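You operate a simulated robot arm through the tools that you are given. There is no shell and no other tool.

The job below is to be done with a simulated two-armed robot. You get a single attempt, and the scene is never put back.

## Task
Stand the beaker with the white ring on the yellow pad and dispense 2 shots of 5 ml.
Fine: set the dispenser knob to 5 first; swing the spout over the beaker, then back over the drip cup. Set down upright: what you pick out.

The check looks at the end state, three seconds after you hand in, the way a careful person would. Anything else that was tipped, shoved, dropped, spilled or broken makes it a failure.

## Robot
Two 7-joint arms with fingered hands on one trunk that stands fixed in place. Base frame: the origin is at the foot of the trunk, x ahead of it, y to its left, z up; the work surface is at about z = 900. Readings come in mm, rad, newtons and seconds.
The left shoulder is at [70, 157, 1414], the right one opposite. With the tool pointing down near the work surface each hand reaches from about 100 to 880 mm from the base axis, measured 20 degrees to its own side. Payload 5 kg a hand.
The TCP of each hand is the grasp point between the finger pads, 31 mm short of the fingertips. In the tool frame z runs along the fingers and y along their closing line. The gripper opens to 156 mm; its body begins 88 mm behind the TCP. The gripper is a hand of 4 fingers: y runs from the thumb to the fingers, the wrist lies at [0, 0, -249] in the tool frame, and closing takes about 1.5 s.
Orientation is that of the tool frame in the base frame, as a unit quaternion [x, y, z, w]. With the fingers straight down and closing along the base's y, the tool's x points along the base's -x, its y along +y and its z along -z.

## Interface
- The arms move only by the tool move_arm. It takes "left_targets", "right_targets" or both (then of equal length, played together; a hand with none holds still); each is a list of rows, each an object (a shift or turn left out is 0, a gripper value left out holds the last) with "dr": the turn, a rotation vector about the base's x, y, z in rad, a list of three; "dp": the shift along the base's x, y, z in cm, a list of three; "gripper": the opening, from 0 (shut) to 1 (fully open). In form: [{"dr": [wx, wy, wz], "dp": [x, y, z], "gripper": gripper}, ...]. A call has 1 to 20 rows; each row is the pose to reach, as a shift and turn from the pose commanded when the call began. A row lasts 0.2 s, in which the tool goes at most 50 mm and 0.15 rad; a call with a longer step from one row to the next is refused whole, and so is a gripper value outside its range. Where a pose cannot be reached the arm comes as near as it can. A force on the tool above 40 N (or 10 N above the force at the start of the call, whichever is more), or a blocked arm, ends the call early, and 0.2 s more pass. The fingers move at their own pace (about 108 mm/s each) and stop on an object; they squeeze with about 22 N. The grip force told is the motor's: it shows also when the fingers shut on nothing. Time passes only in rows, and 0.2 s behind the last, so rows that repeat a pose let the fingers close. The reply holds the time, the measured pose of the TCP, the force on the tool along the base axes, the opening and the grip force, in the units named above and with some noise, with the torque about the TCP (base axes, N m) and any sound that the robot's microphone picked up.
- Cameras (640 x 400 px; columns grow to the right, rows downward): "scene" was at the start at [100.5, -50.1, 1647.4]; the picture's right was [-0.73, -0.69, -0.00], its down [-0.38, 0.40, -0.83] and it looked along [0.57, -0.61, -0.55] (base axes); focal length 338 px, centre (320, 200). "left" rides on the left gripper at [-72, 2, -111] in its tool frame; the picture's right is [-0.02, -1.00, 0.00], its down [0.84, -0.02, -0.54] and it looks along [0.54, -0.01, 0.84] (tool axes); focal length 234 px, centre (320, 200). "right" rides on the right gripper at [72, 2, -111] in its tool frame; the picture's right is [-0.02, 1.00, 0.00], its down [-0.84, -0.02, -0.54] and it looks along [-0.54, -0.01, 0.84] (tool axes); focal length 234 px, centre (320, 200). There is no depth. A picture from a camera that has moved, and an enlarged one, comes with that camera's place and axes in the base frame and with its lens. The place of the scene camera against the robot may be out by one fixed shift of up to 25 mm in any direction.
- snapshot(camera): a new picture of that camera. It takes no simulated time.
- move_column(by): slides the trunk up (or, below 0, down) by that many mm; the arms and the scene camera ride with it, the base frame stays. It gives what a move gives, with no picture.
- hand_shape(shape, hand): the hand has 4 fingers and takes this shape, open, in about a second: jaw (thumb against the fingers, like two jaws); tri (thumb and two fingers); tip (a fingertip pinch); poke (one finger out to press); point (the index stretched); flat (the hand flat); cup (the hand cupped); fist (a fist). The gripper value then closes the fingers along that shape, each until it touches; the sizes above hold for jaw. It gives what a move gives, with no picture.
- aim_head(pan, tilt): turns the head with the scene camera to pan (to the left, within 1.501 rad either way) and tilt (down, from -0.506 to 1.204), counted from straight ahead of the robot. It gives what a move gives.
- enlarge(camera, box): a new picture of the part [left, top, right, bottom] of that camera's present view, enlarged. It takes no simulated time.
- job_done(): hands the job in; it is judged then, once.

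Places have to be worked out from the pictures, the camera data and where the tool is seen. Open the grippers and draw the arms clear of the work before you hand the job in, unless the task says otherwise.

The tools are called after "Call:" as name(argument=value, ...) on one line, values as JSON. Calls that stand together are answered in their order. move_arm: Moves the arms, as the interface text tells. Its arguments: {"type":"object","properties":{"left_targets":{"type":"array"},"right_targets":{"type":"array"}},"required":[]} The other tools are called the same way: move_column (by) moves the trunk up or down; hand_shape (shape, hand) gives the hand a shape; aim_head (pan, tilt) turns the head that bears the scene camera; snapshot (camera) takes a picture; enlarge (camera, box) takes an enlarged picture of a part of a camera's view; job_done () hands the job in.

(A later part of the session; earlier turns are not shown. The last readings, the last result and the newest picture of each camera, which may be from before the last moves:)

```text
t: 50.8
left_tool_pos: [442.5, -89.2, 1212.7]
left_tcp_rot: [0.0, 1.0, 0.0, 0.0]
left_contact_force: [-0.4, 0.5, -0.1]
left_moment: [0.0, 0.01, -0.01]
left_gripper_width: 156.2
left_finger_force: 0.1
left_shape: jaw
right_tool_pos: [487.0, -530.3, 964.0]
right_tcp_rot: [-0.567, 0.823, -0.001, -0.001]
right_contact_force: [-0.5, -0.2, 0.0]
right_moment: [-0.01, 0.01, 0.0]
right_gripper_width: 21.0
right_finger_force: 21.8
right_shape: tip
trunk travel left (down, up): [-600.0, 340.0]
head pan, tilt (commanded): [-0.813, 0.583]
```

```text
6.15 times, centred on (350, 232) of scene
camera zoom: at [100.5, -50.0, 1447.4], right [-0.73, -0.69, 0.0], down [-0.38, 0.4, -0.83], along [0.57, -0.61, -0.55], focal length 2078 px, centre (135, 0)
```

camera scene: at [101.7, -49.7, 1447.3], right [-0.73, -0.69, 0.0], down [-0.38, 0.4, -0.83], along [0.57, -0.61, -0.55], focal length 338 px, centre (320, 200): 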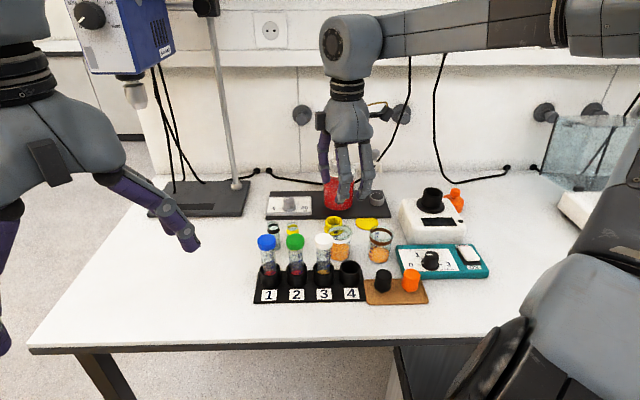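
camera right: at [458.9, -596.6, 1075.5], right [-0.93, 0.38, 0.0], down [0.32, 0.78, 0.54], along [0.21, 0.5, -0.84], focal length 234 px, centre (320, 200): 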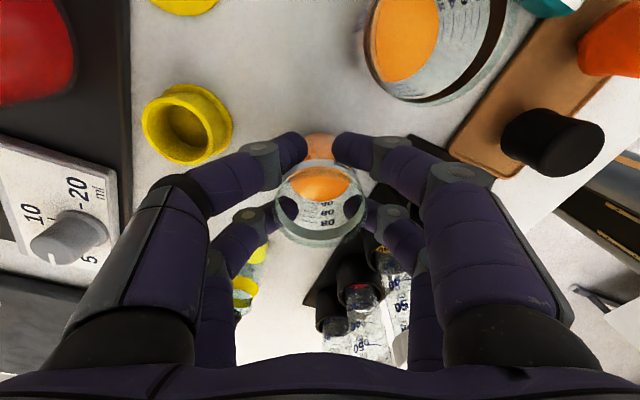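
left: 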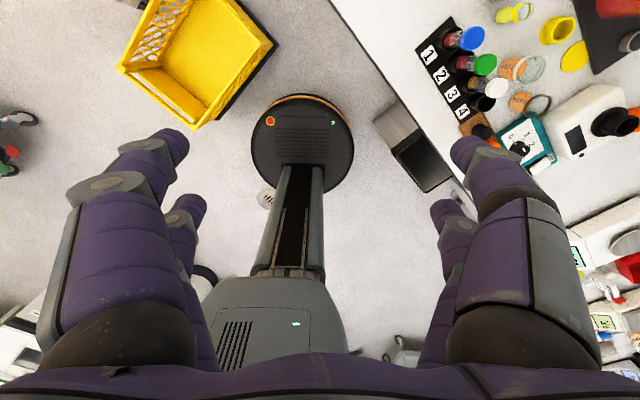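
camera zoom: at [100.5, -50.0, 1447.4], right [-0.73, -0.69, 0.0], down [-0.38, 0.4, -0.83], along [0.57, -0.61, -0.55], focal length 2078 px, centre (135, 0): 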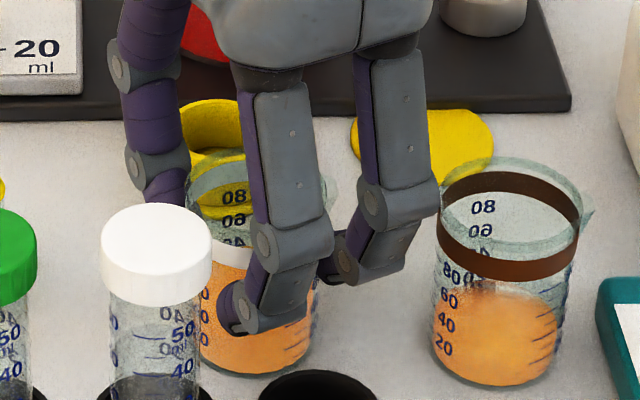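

The four fingers cage the beaker about 3 mm off centre, which is a sound hold. I lift it straight up slowly and check that it comes along level.

Call:
move_arm(right_targets=[{"dp": [0, 0, 0.5]}, {"dp": [0, 0, 1.2]}, {"dp": [0, 0, 2.2]}, {"dp": [0, 0, 3.5]}, {"dp": [0, 0, 5]}, {"dp": [0, 0, 5]}])

Call:
enlarge(camera="scene", box=[250, 170, 410, 290])

Call:
snapshot(camera="right")

```text
t: 52.2
left_tool_pos: [444.4, -89.8, 1211.5]
left_tcp_rot: [-0.001, 1.0, 0.0, 0.0]
left_contact_force: [-0.5, 0.7, 0.2]
left_moment: [0.01, -0.03, 0.04]
left_gripper_width: 155.9
left_finger_force: 0.2
left_shape: jaw
right_tool_pos: [487.5, -530.3, 1015.2]
right_tcp_rot: [-0.568, 0.823, -0.001, 0.0]
right_contact_force: [-0.3, 0.4, -1.5]
right_moment: [0.0, 0.01, 0.01]
right_gripper_width: 20.9
right_finger_force: 22.3
right_shape: tip
trunk travel left (down, up): [-600.0, 340.0]
head pan, tilt (commanded): [-0.813, 0.583]
```

```text
3.33 times, centred on (330, 230) of scene
camera zoom: at [100.8, -50.2, 1447.4], right [-0.73, -0.69, 0.0], down [-0.38, 0.4, -0.83], along [0.57, -0.61, -0.55], focal length 1125 px, centre (287, 100)
```

zoom: 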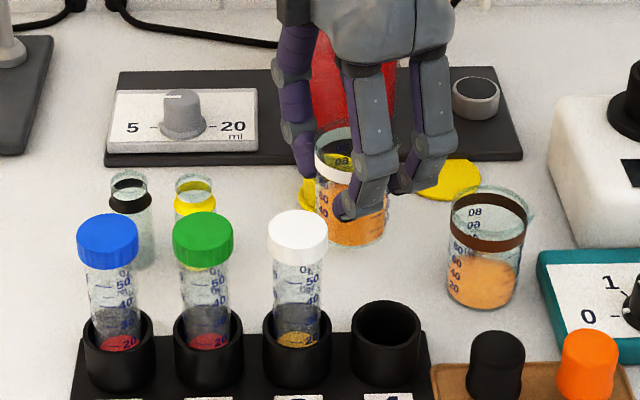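

```text
taken
camera right: at [459.6, -597.3, 1125.7], right [-0.93, 0.38, 0.0], down [0.32, 0.78, 0.54], along [0.21, 0.5, -0.84], focal length 234 px, centre (320, 200)
```

right: 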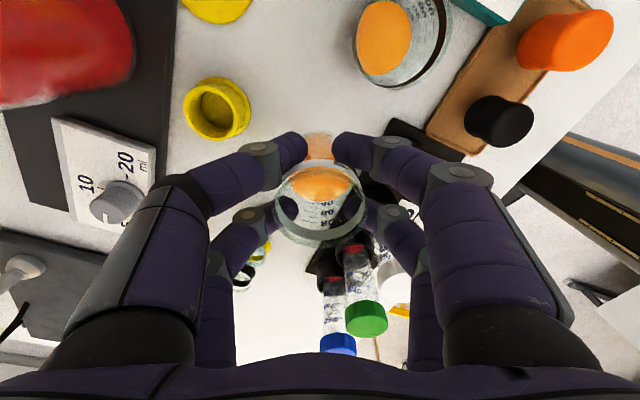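

The beaker came up level, weighing about 1.5 N. I raise it further, then carry it toward the pad while turning the hand about 1.7 rad clockwise so that the fingers and camera stay clear of the bottle and spout.

Call:
move_arm(right_targets=[{"dp": [0, 0, 2]}, {"dp": [0, 0, 4]}, {"dp": [0, 0, 6]}, {"dp": [0.16, -1.12, 6], "dr": [0, 0, -0.1424]}, {"dp": [0.32, -2.25, 6], "dr": [0, 0, -0.2848]}, {"dp": [0.48, -3.37, 6], "dr": [0, 0, -0.4272]}, {"dp": [0.64, -4.49, 6], "dr": [0, 0, -0.5697]}, {"dp": [0.8, -5.62, 6], "dr": [0, 0, -0.7121]}, {"dp": [0.95, -6.74, 6], "dr": [0, 0, -0.8545]}, {"dp": [1.11, -7.86, 6], "dr": [0, 0, -0.9969]}, {"dp": [1.27, -8.99, 6], "dr": [0, 0, -1.1393]}, {"dp": [1.43, -10.11, 6], "dr": [0, 0, -1.2818]}, {"dp": [1.59, -11.23, 6], "dr": [0, 0, -1.4242]}, {"dp": [1.75, -12.36, 6], "dr": [0, 0, -1.5666]}, {"dp": [1.91, -13.48, 6], "dr": [0, 0, -1.709]}, {"dp": [1.91, -13.48, 6], "dr": [0, 0, -1.709]}])

Call:
snapshot(camera="right")

Call:
enlarge(camera="scene", box=[260, 120, 440, 280])

```text
t: 55.6
left_tool_pos: [443.4, -90.0, 1211.6]
left_tcp_rot: [-0.001, 1.0, 0.0, 0.0]
left_contact_force: [-0.8, 0.0, 0.7]
left_moment: [-0.01, 0.02, -0.03]
left_gripper_width: 156.3
left_finger_force: 0.0
left_shape: jaw
right_tool_pos: [505.0, -666.2, 1074.5]
right_tcp_rot: [0.249, 0.969, -0.001, -0.001]
right_contact_force: [-0.6, -0.3, -0.6]
right_moment: [-0.02, 0.0, 0.01]
right_gripper_width: 20.8
right_finger_force: 22.2
right_shape: tip
trunk travel left (down, up): [-600.0, 340.0]
head pan, tilt (commanded): [-0.813, 0.583]
```

```text
taken
camera right: at [443.0, -629.2, 1185.7], right [0.5, 0.86, 0.0], down [0.73, -0.42, 0.54], along [0.47, -0.27, -0.84], focal length 234 px, centre (320, 200)
```

right: 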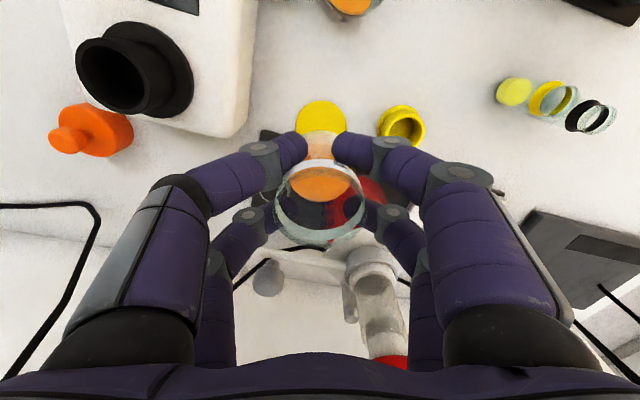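

```text
2.50 times, centred on (350, 200) of scene
camera zoom: at [100.5, -49.9, 1447.4], right [-0.73, -0.69, 0.0], down [-0.38, 0.4, -0.83], along [0.57, -0.61, -0.55], focal length 844 px, centre (245, 200)
```

zoom: 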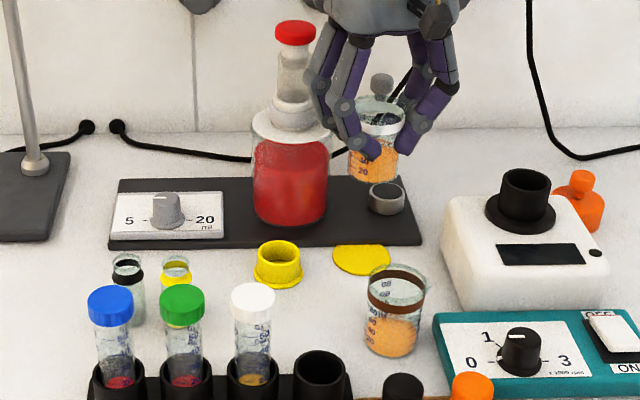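

The beaker hovers over the pad area. I enlarge the hand view to measure the pad against the hand axis.

Call:
enlarge(camera="right", box=[260, 80, 400, 220])

Call:
enlarge(camera="scene", box=[320, 130, 400, 240])

```text
2.86 times, centred on (330, 150) of right
camera zoom: at [443.0, -629.2, 1185.7], right [0.5, 0.86, 0.0], down [0.73, -0.42, 0.54], along [0.47, -0.27, -0.84], focal length 669 px, centre (291, 343)
```

zoom: 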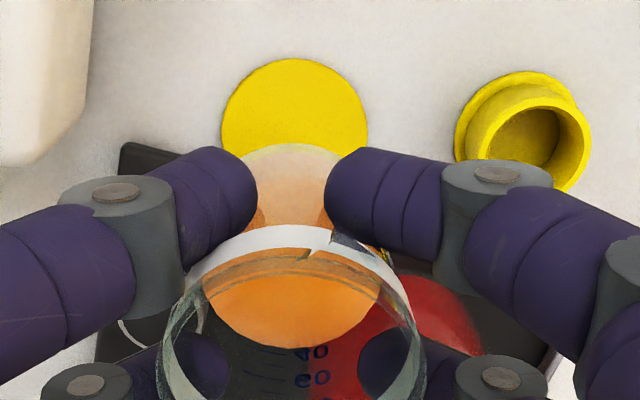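

```text
3.64 times, centred on (360, 185) of scene
camera zoom: at [100.5, -49.9, 1447.4], right [-0.73, -0.69, 0.0], down [-0.38, 0.4, -0.83], along [0.57, -0.61, -0.55], focal length 1228 px, centre (174, 254)
```

zoom: 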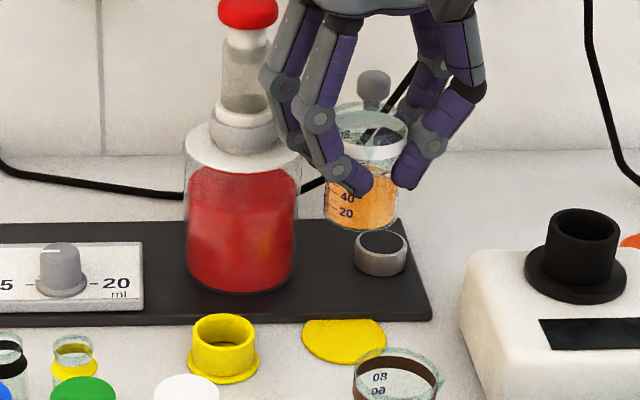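

The pad lies about 7 mm off the beaker's base along the tool axis. I want the beaker nearly concentric but about 3 mm off the board edge, so I shift (4.2,0) mm and lower until its base is about 10 mm above the board.

Call:
move_arm(right_targets=[{"dp": [0.42, -0.01, 0]}, {"dp": [0.42, -0.01, -2.5]}, {"dp": [0.42, -0.01, -5]}, {"dp": [0.42, -0.01, -7.5]}, {"dp": [0.42, -0.01, -8.8]}, {"dp": [0.42, -0.01, -8.8]}])

Call:
enlarge(camera="right", box=[240, 80, 400, 240])

Call:
enlarge(camera="scene", box=[320, 150, 400, 250])

Call:
snapshot(camera="scene")

```text
t: 57.0
left_tool_pos: [444.3, -89.2, 1212.5]
left_tcp_rot: [-0.001, 1.0, 0.001, 0.0]
left_contact_force: [-0.2, 0.3, -0.2]
left_moment: [0.02, 0.01, -0.01]
left_gripper_width: 155.7
left_finger_force: 0.1
left_shape: jaw
right_tool_pos: [509.4, -666.6, 985.2]
right_tcp_rot: [0.248, 0.969, 0.0, -0.001]
right_contact_force: [-0.8, -0.2, -0.8]
right_moment: [0.0, -0.01, 0.01]
right_gripper_width: 20.3
right_finger_force: 22.0
right_shape: tip
trunk travel left (down, up): [-600.0, 340.0]
head pan, tilt (commanded): [-0.813, 0.583]
```

```text
2.50 times, centred on (320, 160) of right
camera zoom: at [446.8, -628.9, 1097.3], right [0.5, 0.87, 0.0], down [0.73, -0.42, 0.54], along [0.47, -0.27, -0.84], focal length 585 px, centre (320, 300)
```

zoom: 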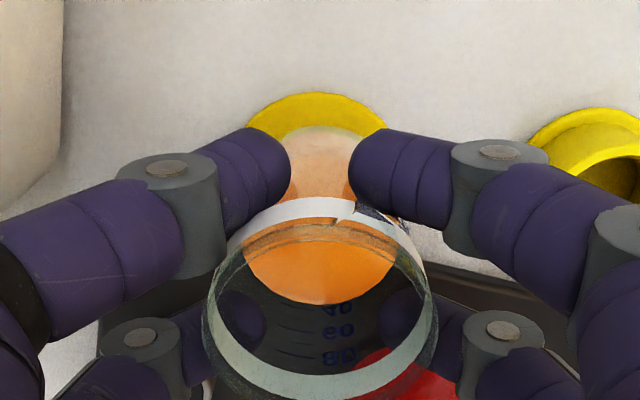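

```text
4.00 times, centred on (360, 200) of scene
camera zoom: at [100.4, -49.8, 1447.4], right [-0.73, -0.69, 0.0], down [-0.38, 0.4, -0.83], along [0.57, -0.61, -0.55], focal length 1350 px, centre (160, 200)
```

zoom: 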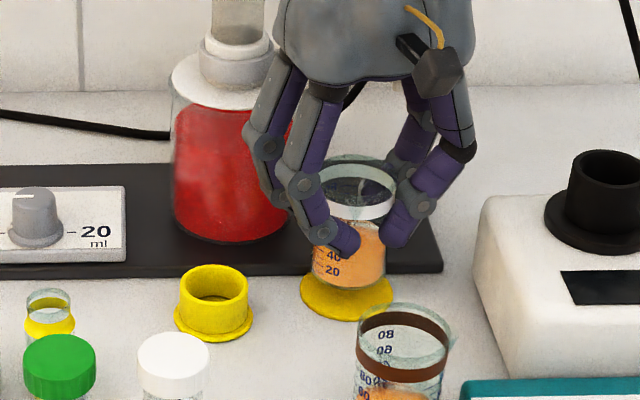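

```text
taken
camera scene: at [100.4, -49.8, 1447.4], right [-0.73, -0.69, 0.0], down [-0.38, 0.4, -0.83], along [0.57, -0.61, -0.55], focal length 338 px, centre (320, 200)
```

scene: 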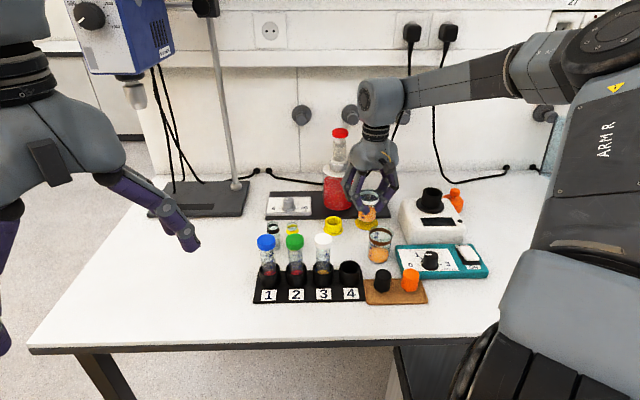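

The two cameras disagree slightly on how far the beaker is from the board edge. I enlarge both views around the beaker's foot and the board edge before setting down.

Call:
enlarge(camera="right", box=[280, 100, 420, 220])

Call:
enlarge(camera="scene", box=[330, 190, 380, 240])

```text
3.33 times, centred on (350, 160) of right
camera zoom: at [446.8, -628.9, 1097.3], right [0.5, 0.87, 0.0], down [0.73, -0.42, 0.54], along [0.47, -0.27, -0.84], focal length 781 px, centre (220, 333)
```

zoom: 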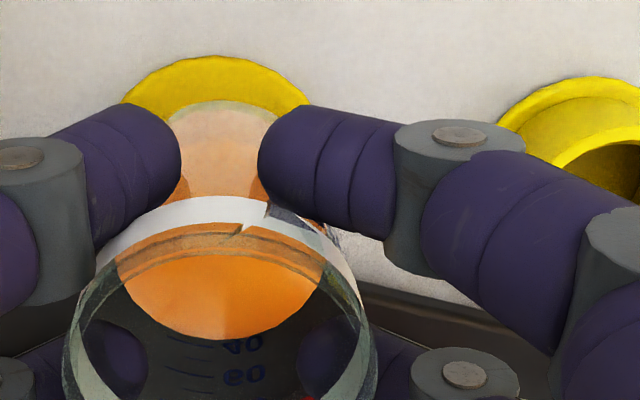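

```text
8.00 times, centred on (355, 215) of scene
camera zoom: at [100.4, -49.8, 1447.4], right [-0.73, -0.69, 0.0], down [-0.38, 0.4, -0.83], along [0.57, -0.61, -0.55], focal length 2701 px, centre (40, 80)
```

zoom: 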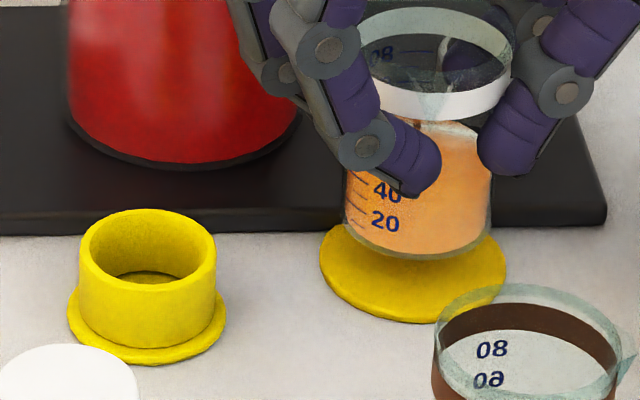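

Read together, the views say the beaker is nearly concentric with the pad, while its body (about 49 mm across) would just graze the board edge. I shift it 3 mm away from the board and lower it gently onto the pad.

Call:
move_arm(right_targets=[{"dp": [-0.15, 0.28, 0]}, {"dp": [-0.15, 0.28, -0.6]}, {"dp": [-0.15, 0.28, -1.2]}, {"dp": [-0.15, 0.28, -1.6]}, {"dp": [-0.15, 0.28, -1.8]}, {"dp": [-0.15, 0.28, -1.8]}])

Call:
enlarge(camera="scene", box=[330, 190, 380, 240])

Call:
enlarge(camera="right", box=[280, 100, 420, 220])

```text
t: 58.4
left_tool_pos: [444.4, -90.2, 1211.5]
left_tcp_rot: [0.0, 1.0, 0.0, 0.0]
left_contact_force: [-0.1, 0.1, 1.1]
left_moment: [0.02, 0.03, 0.04]
left_gripper_width: 155.7
left_finger_force: 0.0
left_shape: jaw
right_tool_pos: [507.0, -663.0, 967.8]
right_tcp_rot: [0.248, 0.969, 0.0, -0.001]
right_contact_force: [-2.5, 2.2, 2.2]
right_moment: [0.07, 0.11, -0.03]
right_gripper_width: 20.8
right_finger_force: 21.6
right_shape: tip
trunk travel left (down, up): [-600.0, 340.0]
head pan, tilt (commanded): [-0.813, 0.583]
```

```text
8.00 times, centred on (355, 215) of scene
camera zoom: at [100.3, -49.7, 1447.4], right [-0.73, -0.69, 0.0], down [-0.38, 0.4, -0.83], along [0.57, -0.61, -0.55], focal length 2701 px, centre (40, 80)
```

zoom: 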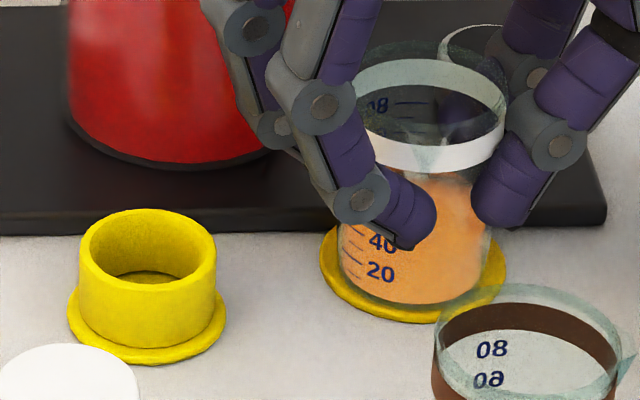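

```text
3.33 times, centred on (350, 160) of right
camera zoom: at [445.2, -626.2, 1079.5], right [0.5, 0.87, 0.0], down [0.73, -0.42, 0.54], along [0.47, -0.27, -0.84], focal length 781 px, centre (220, 333)
```

zoom: 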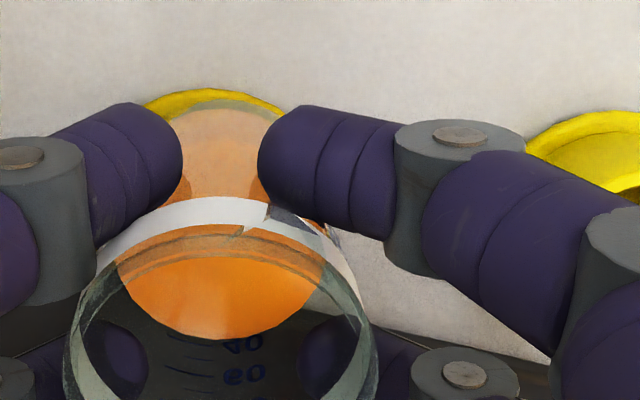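

There is a small sideways push of about 3 N away from the board, so the beaker is just brushing the board edge. I lift 3 mm, shift another 1.5 mm away from the board and set it down again.

Call:
move_arm(right_targets=[{"dp": [0, 0, 0.3]}, {"dp": [-0.11, 0.1, 0.3]}, {"dp": [-0.11, 0.1, 0.15]}, {"dp": [-0.11, 0.1, 0.0]}, {"dp": [-0.11, 0.1, 0.0]}])

Call:
enlarge(camera="scene", box=[330, 190, 380, 240])

```text
t: 59.6
left_tool_pos: [444.4, -88.6, 1212.1]
left_tcp_rot: [-0.001, 1.0, -0.001, 0.0]
left_contact_force: [-0.5, 1.0, 0.1]
left_moment: [0.0, -0.03, 0.0]
left_gripper_width: 155.8
left_finger_force: 0.1
left_shape: jaw
right_tool_pos: [507.1, -662.0, 967.6]
right_tcp_rot: [0.248, 0.969, -0.001, 0.0]
right_contact_force: [-0.5, -0.7, -0.3]
right_moment: [-0.05, -0.04, 0.02]
right_gripper_width: 20.9
right_finger_force: 21.8
right_shape: tip
trunk travel left (down, up): [-600.0, 340.0]
head pan, tilt (commanded): [-0.813, 0.583]
```

```text
8.00 times, centred on (355, 215) of scene
camera zoom: at [100.6, -50.0, 1447.4], right [-0.73, -0.69, 0.0], down [-0.38, 0.4, -0.83], along [0.57, -0.61, -0.55], focal length 2701 px, centre (40, 80)
```

zoom: 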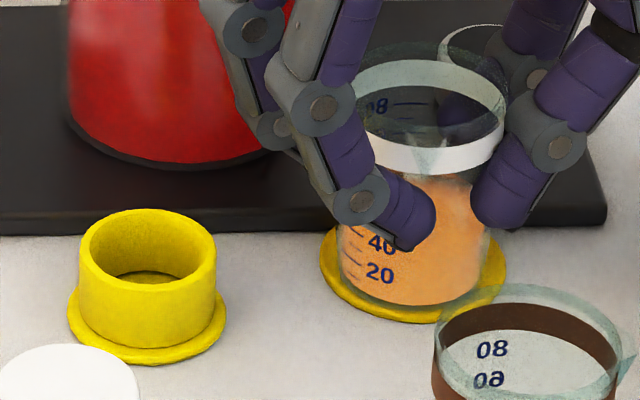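

The sideways push is gone. I lower by up to 2 mm more until the base takes weight.

Call:
move_arm(right_targets=[{"dp": [0, 0, -0.1]}, {"dp": [0, 0, -0.2]}, {"dp": [0, 0, -0.2]}])

Call:
enlarge(camera="right", box=[280, 100, 420, 220])

```text
t: 60.4
left_tool_pos: [442.0, -89.1, 1214.5]
left_tcp_rot: [0.0, 1.0, 0.0, -0.001]
left_contact_force: [-0.6, -0.5, 1.0]
left_moment: [0.0, -0.01, 0.0]
left_gripper_width: 155.8
left_finger_force: 0.0
left_shape: jaw
right_tool_pos: [507.0, -662.1, 967.5]
right_tcp_rot: [0.249, 0.969, -0.001, 0.0]
right_contact_force: [-1.1, -0.3, 5.1]
right_moment: [-0.06, -0.12, -0.03]
right_gripper_width: 20.7
right_finger_force: 22.0
right_shape: tip
trunk travel left (down, up): [-600.0, 340.0]
head pan, tilt (commanded): [-0.813, 0.583]
```

```text
3.33 times, centred on (350, 160) of right
camera zoom: at [444.4, -624.8, 1078.7], right [0.5, 0.87, 0.0], down [0.73, -0.42, 0.55], along [0.47, -0.27, -0.84], focal length 781 px, centre (220, 333)
```

zoom: 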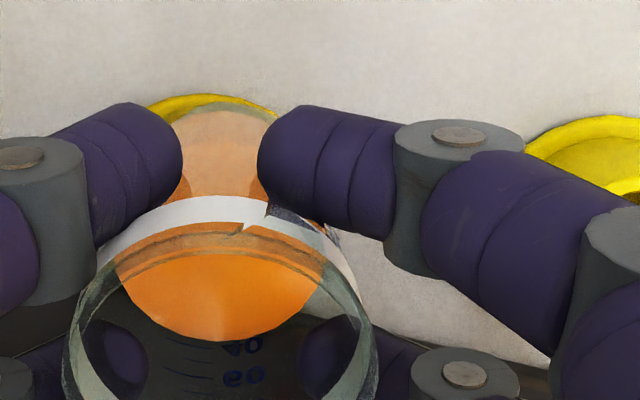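

The base now carries about 5 N, so the beaker rests on the pad with its footprint inside it. I relax the press, open the fingers to about 66 mm and check that it stands still.

Call:
move_arm(right_targets=[{"dp": [0, 0, 0.1]}, {"dp": [0, 0, 0.1], "gripper": 0.2}, {"dp": [0, 0, 0.1], "gripper": 0.3}, {"dp": [0, 0, 0.1], "gripper": 0.42}, {"dp": [0, 0, 0.1], "gripper": 0.42}, {"dp": [0, 0, 0.1], "gripper": 0.42}])

Call:
snapshot(camera="right")

Call:
enlarge(camera="scene", box=[310, 160, 400, 250])

```text
t: 61.8
left_tool_pos: [444.5, -88.4, 1212.2]
left_tcp_rot: [-0.001, 1.0, 0.0, 0.0]
left_contact_force: [-0.8, 0.3, 0.1]
left_moment: [0.0, -0.02, 0.02]
left_gripper_width: 155.6
left_finger_force: 0.1
left_shape: jaw
right_tool_pos: [506.4, -661.2, 967.3]
right_tcp_rot: [0.248, 0.969, 0.0, -0.001]
right_contact_force: [-0.9, -0.1, 0.7]
right_moment: [0.04, 0.0, -0.01]
right_gripper_width: 64.9
right_finger_force: 0.1
right_shape: tip
trunk travel left (down, up): [-600.0, 340.0]
head pan, tilt (commanded): [-0.813, 0.583]
```

```text
taken
camera right: at [444.9, -625.2, 1078.6], right [0.5, 0.87, 0.0], down [0.73, -0.42, 0.54], along [0.47, -0.27, -0.84], focal length 234 px, centre (320, 200)
```

right: 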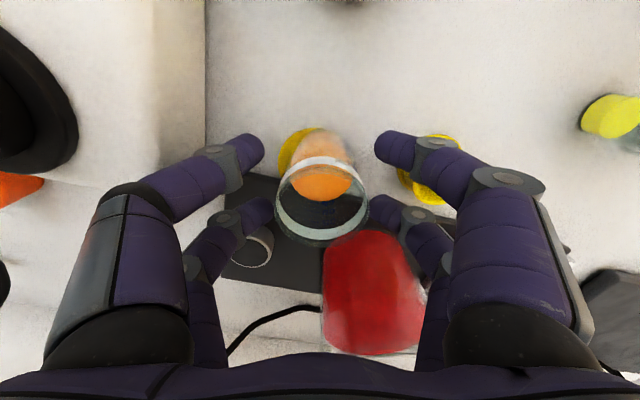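

```text
4.44 times, centred on (355, 205) of scene
camera zoom: at [100.5, -50.0, 1447.4], right [-0.73, -0.69, 0.0], down [-0.38, 0.4, -0.83], along [0.57, -0.61, -0.55], focal length 1500 px, centre (164, 178)
```

zoom: 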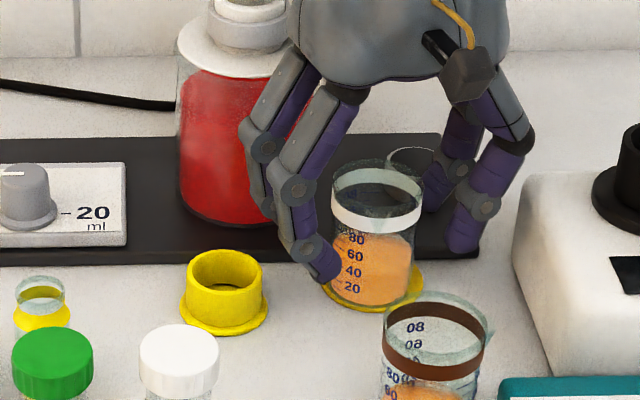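

The fingers are open, but the beaker looks slightly shifted on the pad. I zoom in to see the gaps before lifting the hand.

Call:
enlarge(camera="right", box=[240, 110, 400, 260])

Call:
enlarge(camera="scene", box=[330, 190, 380, 240])

```text
2.67 times, centred on (320, 185) of right
camera zoom: at [444.9, -625.2, 1078.6], right [0.5, 0.87, 0.0], down [0.73, -0.42, 0.54], along [0.47, -0.27, -0.84], focal length 624 px, centre (320, 240)
```

zoom: 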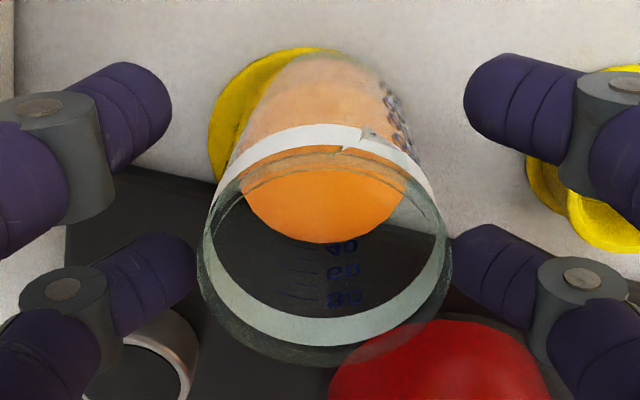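

```text
8.00 times, centred on (355, 215) of scene
camera zoom: at [100.5, -50.0, 1447.4], right [-0.73, -0.69, 0.0], down [-0.38, 0.4, -0.83], along [0.57, -0.61, -0.55], focal length 2701 px, centre (40, 80)
```

zoom: 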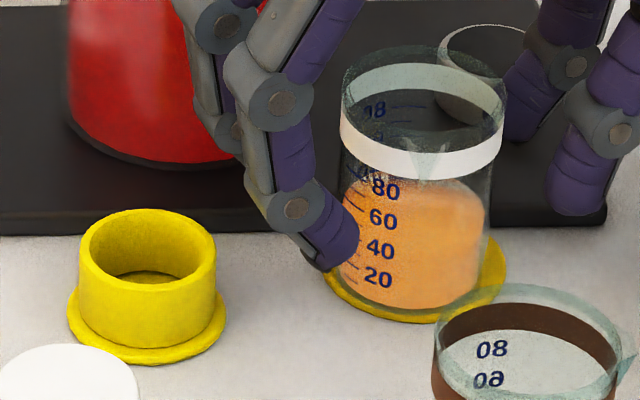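

The beaker stands upright, about 6 mm off the pad's centre on the side away from the board, with all of its base on the pad and clear gaps to the fingers. I lift the hand straight up.

Call:
move_arm(right_targets=[{"dp": [0, 0, 1]}, {"dp": [0, 0, 3]}, {"dp": [0, 0, 6]}, {"dp": [0, 0, 10]}, {"dp": [0, 0, 14]}, {"dp": [0, 0, 18]}, {"dp": [0, 0, 20]}])

Call:
snapshot(camera="right")

Call:
enlarge(camera="scene", box=[270, 110, 430, 250])

Call:
enlarge(camera="scene", box=[330, 190, 380, 240])

```text
t: 63.4
left_tool_pos: [443.1, -90.3, 1212.2]
left_tcp_rot: [-0.001, 1.0, 0.0, 0.0]
left_contact_force: [0.0, -0.9, 0.2]
left_moment: [-0.01, -0.01, -0.01]
left_gripper_width: 155.9
left_finger_force: 0.0
left_shape: jaw
right_tool_pos: [507.3, -661.4, 1167.3]
right_tcp_rot: [0.248, 0.969, -0.001, -0.001]
right_contact_force: [-0.4, 0.1, 0.5]
right_moment: [0.0, 0.02, 0.01]
right_gripper_width: 65.2
right_finger_force: 0.1
right_shape: tip
trunk travel left (down, up): [-600.0, 340.0]
head pan, tilt (commanded): [-0.813, 0.583]
```

```text
taken
camera right: at [444.9, -625.1, 1279.2], right [0.5, 0.87, 0.0], down [0.73, -0.42, 0.54], along [0.47, -0.27, -0.84], focal length 234 px, centre (320, 200)
```

right: 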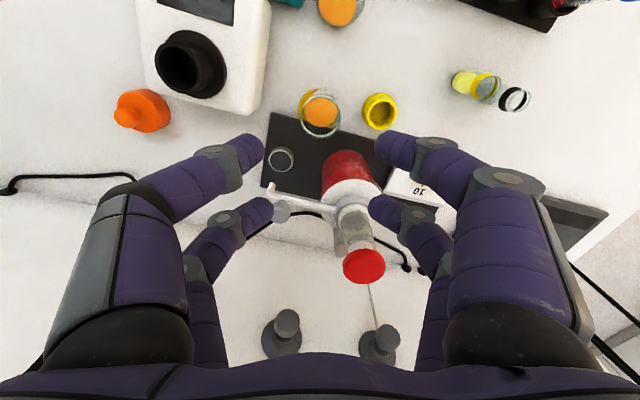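

```text
2.86 times, centred on (350, 180) of scene
camera zoom: at [100.3, -49.6, 1447.4], right [-0.73, -0.69, 0.0], down [-0.38, 0.4, -0.83], along [0.57, -0.61, -0.55], focal length 965 px, centre (234, 257)
```

zoom: 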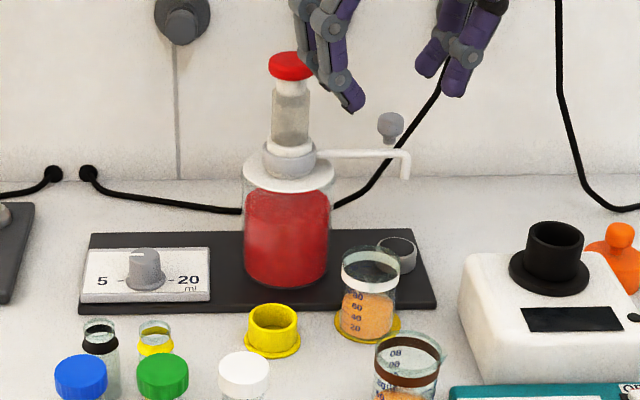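

```text
8.00 times, centred on (355, 215) of scene
camera zoom: at [100.3, -49.6, 1447.4], right [-0.73, -0.69, 0.0], down [-0.38, 0.4, -0.83], along [0.57, -0.61, -0.55], focal length 2701 px, centre (40, 80)
```

zoom: 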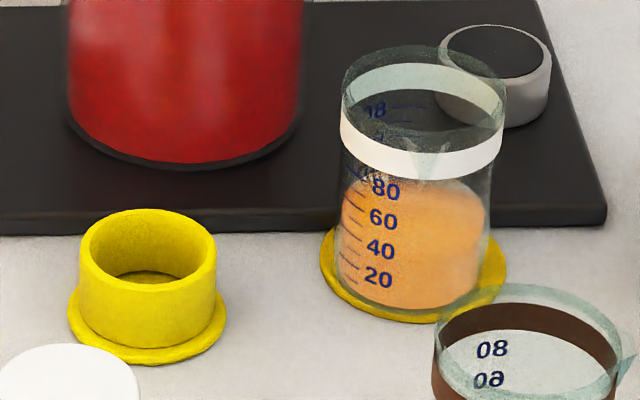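

The beaker stands properly on the pad and the knob still reads 5. Next comes the spout, so I enlarge the hand view to locate its handle and tip.

Call:
enlarge(camera="right", box=[240, 130, 400, 290])

Call:
enlarge(camera="scene", box=[320, 110, 400, 190])

```text
2.50 times, centred on (320, 210) of right
camera zoom: at [444.9, -625.1, 1279.2], right [0.5, 0.87, 0.0], down [0.73, -0.42, 0.54], along [0.47, -0.27, -0.84], focal length 585 px, centre (320, 175)
```

zoom: 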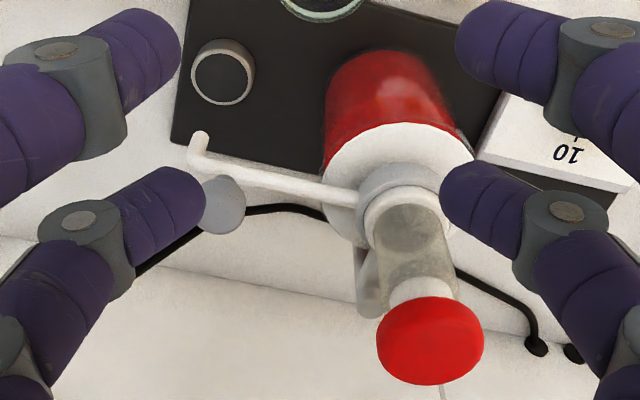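

```text
5.00 times, centred on (360, 150) of scene
camera zoom: at [100.3, -49.6, 1447.4], right [-0.73, -0.69, 0.0], down [-0.38, 0.4, -0.83], along [0.57, -0.61, -0.55], focal length 1688 px, centre (120, 450)
```

zoom: 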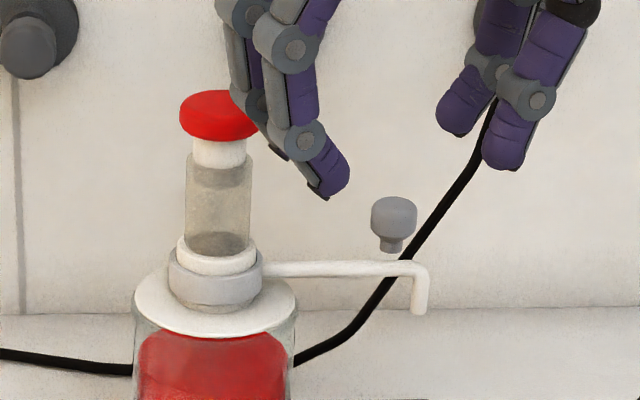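

The spout handle is near (553,-739), between z=1036 and 1066, 89 mm from the dispenser axis at (616.5,-676). The swing to the beaker is about 51° clockwise. I raise the trunk 100 mm for better reach at this height, then move above the handle with the hand turned to face radially outward.

Call:
move_column(by=100)

Call:
move_arm(right_targets=[{"dp": [0.3, -0.9, 0], "dr": [0, 0, 0.141]}, {"dp": [0.7, -1.8, 0], "dr": [0, 0, 0.282]}, {"dp": [1.0, -2.7, 0], "dr": [0, 0, 0.423]}, {"dp": [1.4, -3.6, 0], "dr": [0, 0, 0.564]}, {"dp": [1.7, -4.6, 0], "dr": [0, 0, 0.705]}, {"dp": [2.1, -5.5, 0], "dr": [0, 0, 0.846]}, {"dp": [2.4, -6.5, 0], "dr": [0, 0, 0.987]}, {"dp": [2.8, -7.7, 0], "dr": [0, 0, 1.128]}, {"dp": [3.1, -9.0, 0], "dr": [0, 0, 1.27]}, {"dp": [3.1, -9.05, -4], "dr": [0, 0, 1.27]}, {"dp": [3.1, -9.05, -8], "dr": [0, 0, 1.27]}, {"dp": [3.1, -9.05, -8], "dr": [0, 0, 1.27]}])

Call:
snapshot(camera="right")

Call:
snapshot(camera="scene")

```text
t: 64.7
left_tool_pos: [444.1, -90.1, 1312.2]
left_tcp_rot: [-0.001, 1.0, 0.0, 0.0]
left_contact_force: [0.0, -0.1, 0.9]
left_moment: [-0.01, 0.04, 0.02]
left_gripper_width: 155.9
left_finger_force: 0.2
left_shape: jaw
right_tool_pos: [506.6, -661.9, 1267.0]
right_tcp_rot: [0.248, 0.969, -0.001, -0.001]
right_contact_force: [0.2, 0.3, -0.1]
right_moment: [0.03, 0.0, 0.0]
right_gripper_width: 65.2
right_finger_force: 0.2
right_shape: tip
trunk travel left (down, up): [-700.0, 240.0]
head pan, tilt (commanded): [-0.813, 0.583]
```

```text
t: 67.3
left_tool_pos: [444.2, -88.3, 1312.5]
left_tcp_rot: [-0.001, 1.0, 0.0, -0.001]
left_contact_force: [0.2, 0.7, -0.4]
left_moment: [-0.06, 0.0, -0.02]
left_gripper_width: 155.9
left_finger_force: 0.0
left_shape: jaw
right_tool_pos: [538.3, -751.9, 1186.8]
right_tcp_rot: [-0.375, 0.927, -0.001, 0.0]
right_contact_force: [0.2, 0.4, -0.2]
right_moment: [0.0, 0.03, -0.01]
right_gripper_width: 65.2
right_finger_force: 0.0
right_shape: tip
trunk travel left (down, up): [-700.0, 240.0]
head pan, tilt (commanded): [-0.813, 0.583]
```

```text
taken
camera right: at [485.1, -800.4, 1299.1], right [-0.68, 0.73, 0.0], down [0.62, 0.57, 0.54], along [0.4, 0.37, -0.84], focal length 234 px, centre (320, 200)
```

right: 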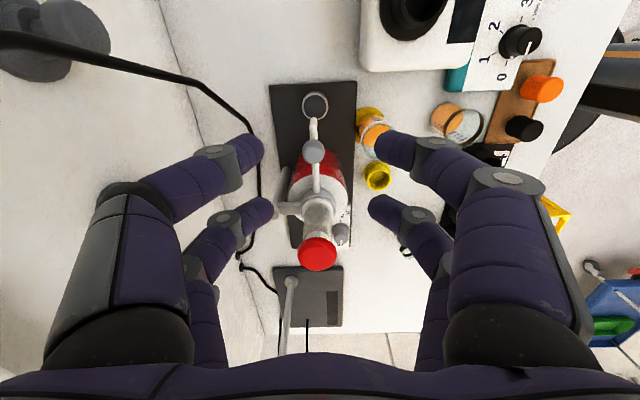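

```text
taken
camera scene: at [100.5, -49.2, 1547.5], right [-0.73, -0.69, 0.0], down [-0.38, 0.4, -0.83], along [0.57, -0.61, -0.55], focal length 338 px, centre (320, 200)
```

scene: 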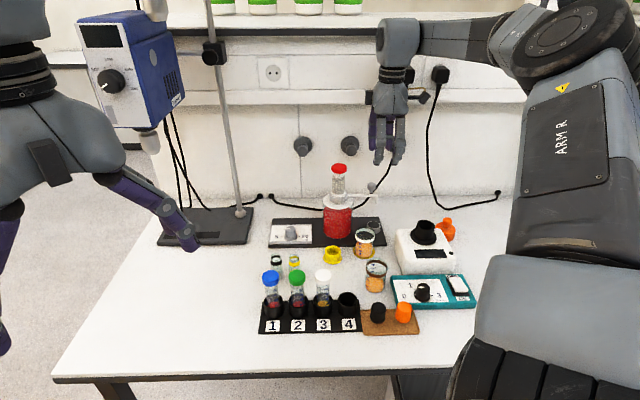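

The view is now lined up with the spout, with its handle near the far finger pair. I enlarge to measure the handle and spout exactly.

Call:
enlarge(camera="right", box=[270, 80, 370, 200])

Call:
enlarge(camera="right", box=[260, 150, 380, 290])

Call:
enlarge(camera="scene", box=[310, 80, 430, 250])

```text
3.33 times, centred on (320, 140) of right
camera zoom: at [485.1, -800.4, 1299.1], right [-0.68, 0.73, 0.0], down [0.62, 0.57, 0.54], along [0.4, 0.37, -0.84], focal length 781 px, centre (320, 400)
```

zoom: 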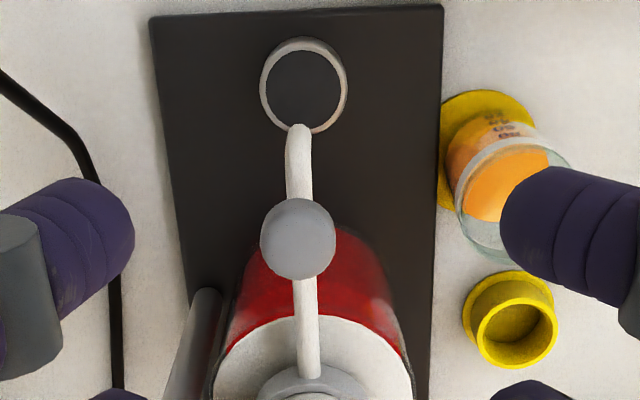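

```text
2.86 times, centred on (320, 220) of right
camera zoom: at [485.1, -800.4, 1299.1], right [-0.68, 0.73, 0.0], down [0.62, 0.57, 0.54], along [0.4, 0.37, -0.84], focal length 669 px, centre (320, 143)
```

zoom: 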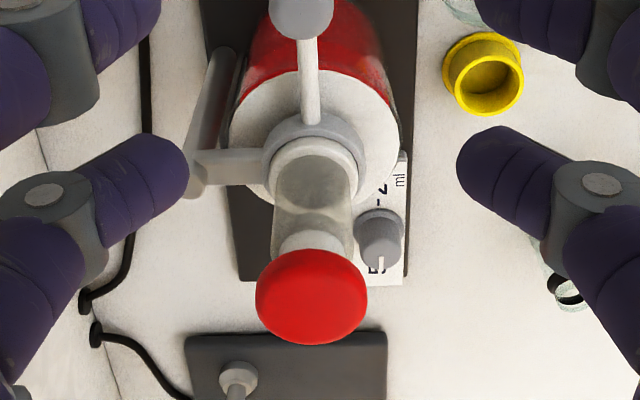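

```text
2.35 times, centred on (370, 165) of scene
camera zoom: at [100.5, -49.2, 1547.5], right [-0.73, -0.69, 0.0], down [-0.38, 0.4, -0.83], along [0.57, -0.61, -0.55], focal length 794 px, centre (202, 282)
```

zoom: 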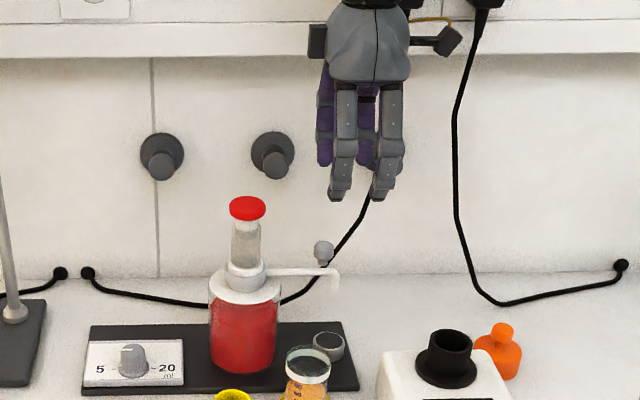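

The handle lies about 6.5 mm to one side of the hand's midline and level with the far finger pair. I shift over it and lower until the fingertips straddle the handle top, then check.

Call:
move_arm(right_targets=[{"dp": [0.45, -0.47, -1.5]}, {"dp": [0.45, -0.47, -4.5]}, {"dp": [0.45, -0.47, -7.5]}, {"dp": [0.45, -0.47, -10]}, {"dp": [0.45, -0.47, -10]}])

Call:
snapshot(camera="right")

Call:
enlarge(camera="scene", box=[310, 130, 430, 250])

```text
t: 68.5
left_tool_pos: [443.6, -89.1, 1313.0]
left_tcp_rot: [-0.001, 1.0, 0.0, 0.0]
left_contact_force: [-0.3, -0.9, 0.2]
left_moment: [-0.01, -0.01, 0.01]
left_gripper_width: 155.8
left_finger_force: 0.1
left_shape: jaw
right_tool_pos: [543.0, -757.1, 1086.9]
right_tcp_rot: [-0.375, 0.927, -0.001, 0.001]
right_contact_force: [0.1, 0.5, 0.4]
right_moment: [0.02, 0.01, -0.01]
right_gripper_width: 65.0
right_finger_force: 0.1
right_shape: tip
trunk travel left (down, up): [-700.0, 240.0]
head pan, tilt (commanded): [-0.813, 0.583]
```

```text
taken
camera right: at [490.5, -805.0, 1198.2], right [-0.68, 0.73, 0.0], down [0.62, 0.57, 0.54], along [0.4, 0.37, -0.84], focal length 234 px, centre (320, 200)
```

right: 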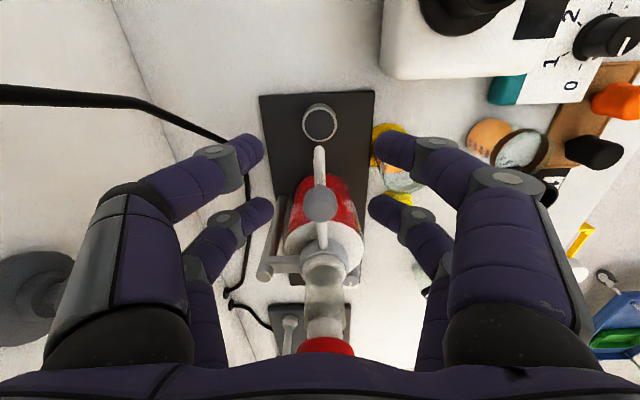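

```text
3.33 times, centred on (370, 190) of scene
camera zoom: at [100.2, -49.7, 1547.5], right [-0.73, -0.69, 0.0], down [-0.38, 0.4, -0.83], along [0.57, -0.61, -0.55], focal length 1125 px, centre (153, 233)
```

zoom: 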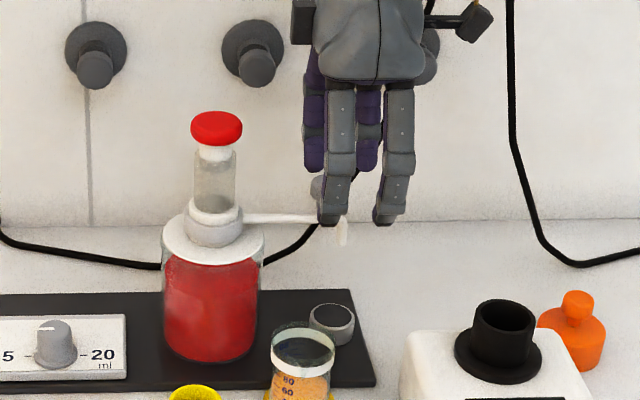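

The handle now sits midway between the far fingertips. I narrow the opening to about 37 mm around it and lower 11 mm so the fingers reach down beside the handle.

Call:
move_arm(right_targets=[{"gripper": 0.32}, {"gripper": 0.24}, {"gripper": 0.24}, {"dp": [0, 0, -0.5]}, {"dp": [0, 0, -1.1]}, {"dp": [0, 0, -1.1]}])

Call:
enlarge(camera="right", box=[240, 120, 400, 260])

Call:
enlarge(camera="scene", box=[330, 150, 400, 220])

```text
t: 69.9
left_tool_pos: [444.3, -88.2, 1312.0]
left_tcp_rot: [-0.001, 1.0, 0.0, 0.0]
left_contact_force: [1.6, -0.3, 0.3]
left_moment: [-0.02, 0.02, 0.0]
left_gripper_width: 155.8
left_finger_force: 0.0
left_shape: jaw
right_tool_pos: [544.1, -756.6, 1076.6]
right_tcp_rot: [-0.376, 0.927, 0.0, 0.001]
right_contact_force: [-0.1, -0.4, 0.7]
right_moment: [0.01, 0.05, 0.0]
right_gripper_width: 38.2
right_finger_force: 0.0
right_shape: tip
trunk travel left (down, up): [-700.0, 240.0]
head pan, tilt (commanded): [-0.813, 0.583]
```

```text
2.86 times, centred on (320, 190) of right
camera zoom: at [490.4, -805.1, 1187.8], right [-0.68, 0.74, 0.0], down [0.62, 0.57, 0.54], along [0.4, 0.37, -0.84], focal length 669 px, centre (320, 229)
```

zoom: 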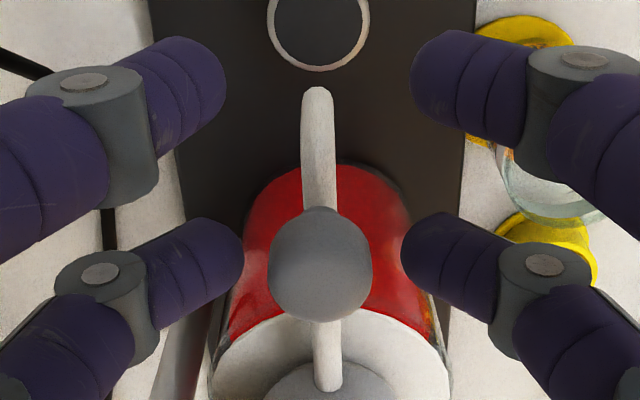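

```text
5.71 times, centred on (365, 185) of scene
camera zoom: at [100.4, -49.8, 1547.4], right [-0.73, -0.69, 0.0], down [-0.38, 0.4, -0.83], along [0.57, -0.61, -0.55], focal length 1929 px, centre (63, 286)
```

zoom: 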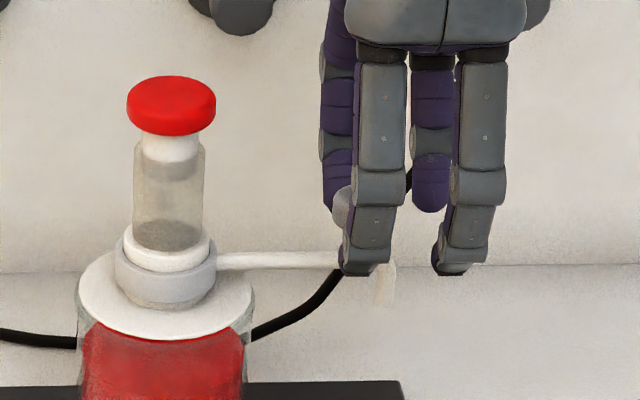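

The handle is loosely caged with about 6 mm of play on each side and the fingertips are just above the spout tube. I swing the hand 56° clockwise on a slow arc around the dispenser axis to bring the spout over the beaker.

Call:
move_arm(right_targets=[{"dp": [-0.52, 0.53, 0], "dr": [0, 0, -0.0698]}, {"dp": [-1.0, 1.09, 0], "dr": [0, 0, -0.1396]}, {"dp": [-1.44, 1.69, 0], "dr": [0, 0, -0.2094]}, {"dp": [-1.84, 2.32, 0], "dr": [0, 0, -0.2793]}, {"dp": [-2.19, 2.97, 0], "dr": [0, 0, -0.3491]}, {"dp": [-2.5, 3.64, 0], "dr": [0, 0, -0.4189]}, {"dp": [-2.76, 4.34, 0], "dr": [0, 0, -0.4887]}, {"dp": [-2.97, 5.05, 0], "dr": [0, 0, -0.5585]}, {"dp": [-3.13, 5.77, 0], "dr": [0, 0, -0.6283]}, {"dp": [-3.23, 6.51, 0], "dr": [0, 0, -0.6981]}, {"dp": [-3.29, 7.25, 0], "dr": [0, 0, -0.7679]}, {"dp": [-3.3, 7.99, 0], "dr": [0, 0, -0.8378]}, {"dp": [-3.25, 8.73, 0], "dr": [0, 0, -0.9076]}, {"dp": [-3.15, 9.46, 0], "dr": [0, 0, -0.9774]}, {"dp": [-3.15, 9.46, 0], "dr": [0, 0, -0.9774]}])

Call:
snapshot(camera="right")

Call:
enlarge(camera="scene", box=[310, 150, 410, 260])

```text
t: 73.1
left_tool_pos: [443.4, -89.4, 1313.3]
left_tcp_rot: [0.0, 1.0, 0.0, 0.0]
left_contact_force: [0.2, -1.1, -0.4]
left_moment: [0.0, 0.04, -0.04]
left_gripper_width: 156.0
left_finger_force: 0.0
left_shape: jaw
right_tool_pos: [510.7, -663.1, 1076.7]
right_tcp_rot: [0.104, 0.995, 0.0, -0.001]
right_contact_force: [-0.2, -0.2, 1.2]
right_moment: [0.03, 0.03, -0.01]
right_gripper_width: 37.8
right_finger_force: 0.0
right_shape: tip
trunk travel left (down, up): [-700.0, 240.0]
head pan, tilt (commanded): [-0.813, 0.583]
```

```text
taken
camera right: at [441.2, -645.5, 1187.3], right [0.23, 0.97, 0.0], down [0.82, -0.19, 0.54], along [0.53, -0.13, -0.84], focal length 234 px, centre (320, 200)
```

right: 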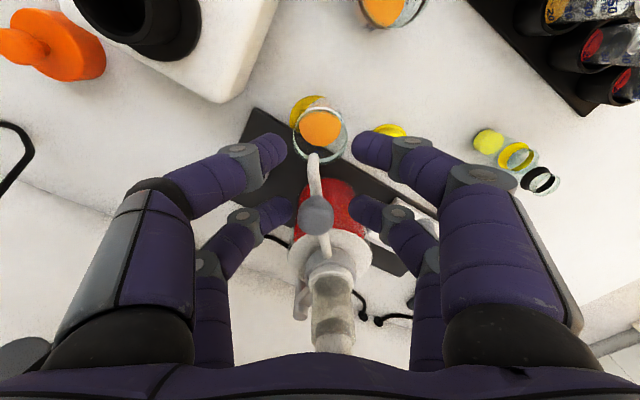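

```text
3.64 times, centred on (360, 205) of scene
camera zoom: at [100.5, -50.2, 1547.4], right [-0.73, -0.69, 0.0], down [-0.38, 0.4, -0.83], along [0.57, -0.61, -0.55], focal length 1228 px, centre (174, 182)
```

zoom: 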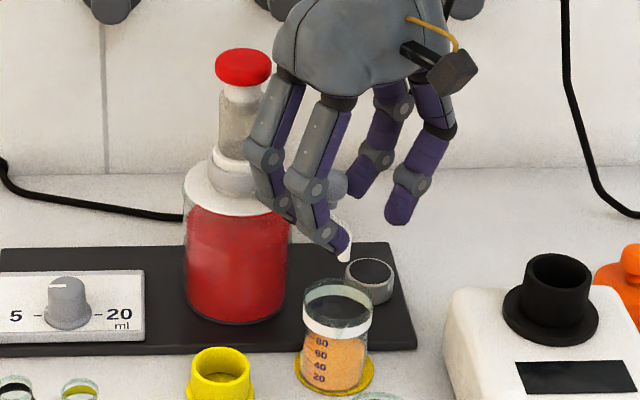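

The spout followed the hand and is over the beaker area. I enlarge both views to judge where its tip lies relative to the rim.

Call:
enlarge(camera="right", box=[250, 80, 390, 240])

Call:
enlarge(camera="scene", box=[330, 185, 380, 245])

```text
2.50 times, centred on (320, 160) of right
camera zoom: at [441.2, -645.5, 1187.3], right [0.23, 0.97, 0.0], down [0.82, -0.19, 0.54], along [0.53, -0.13, -0.84], focal length 585 px, centre (320, 300)
```

zoom: 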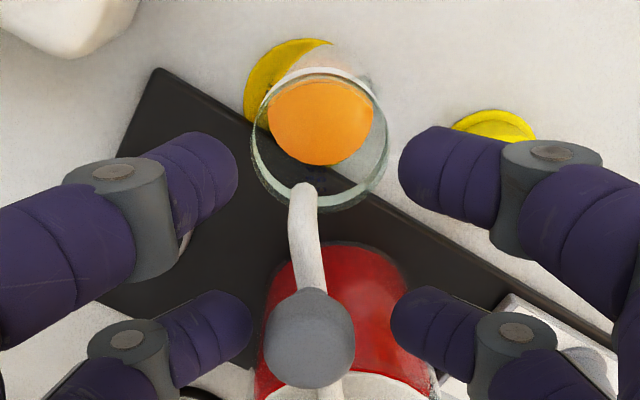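

```text
6.67 times, centred on (355, 215) of scene
camera zoom: at [100.5, -50.2, 1547.4], right [-0.73, -0.69, 0.0], down [-0.38, 0.4, -0.83], along [0.57, -0.61, -0.55], focal length 2251 px, centre (87, 100)
```

zoom: 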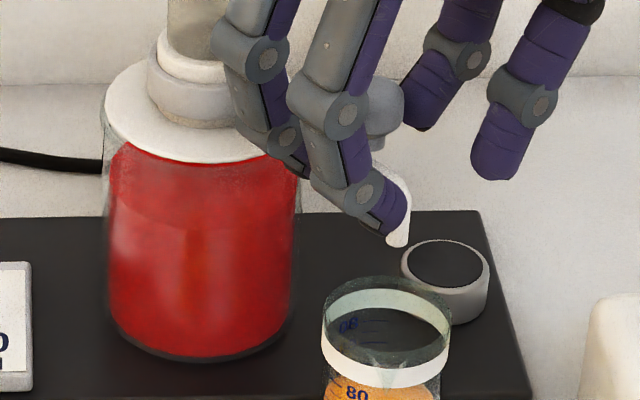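

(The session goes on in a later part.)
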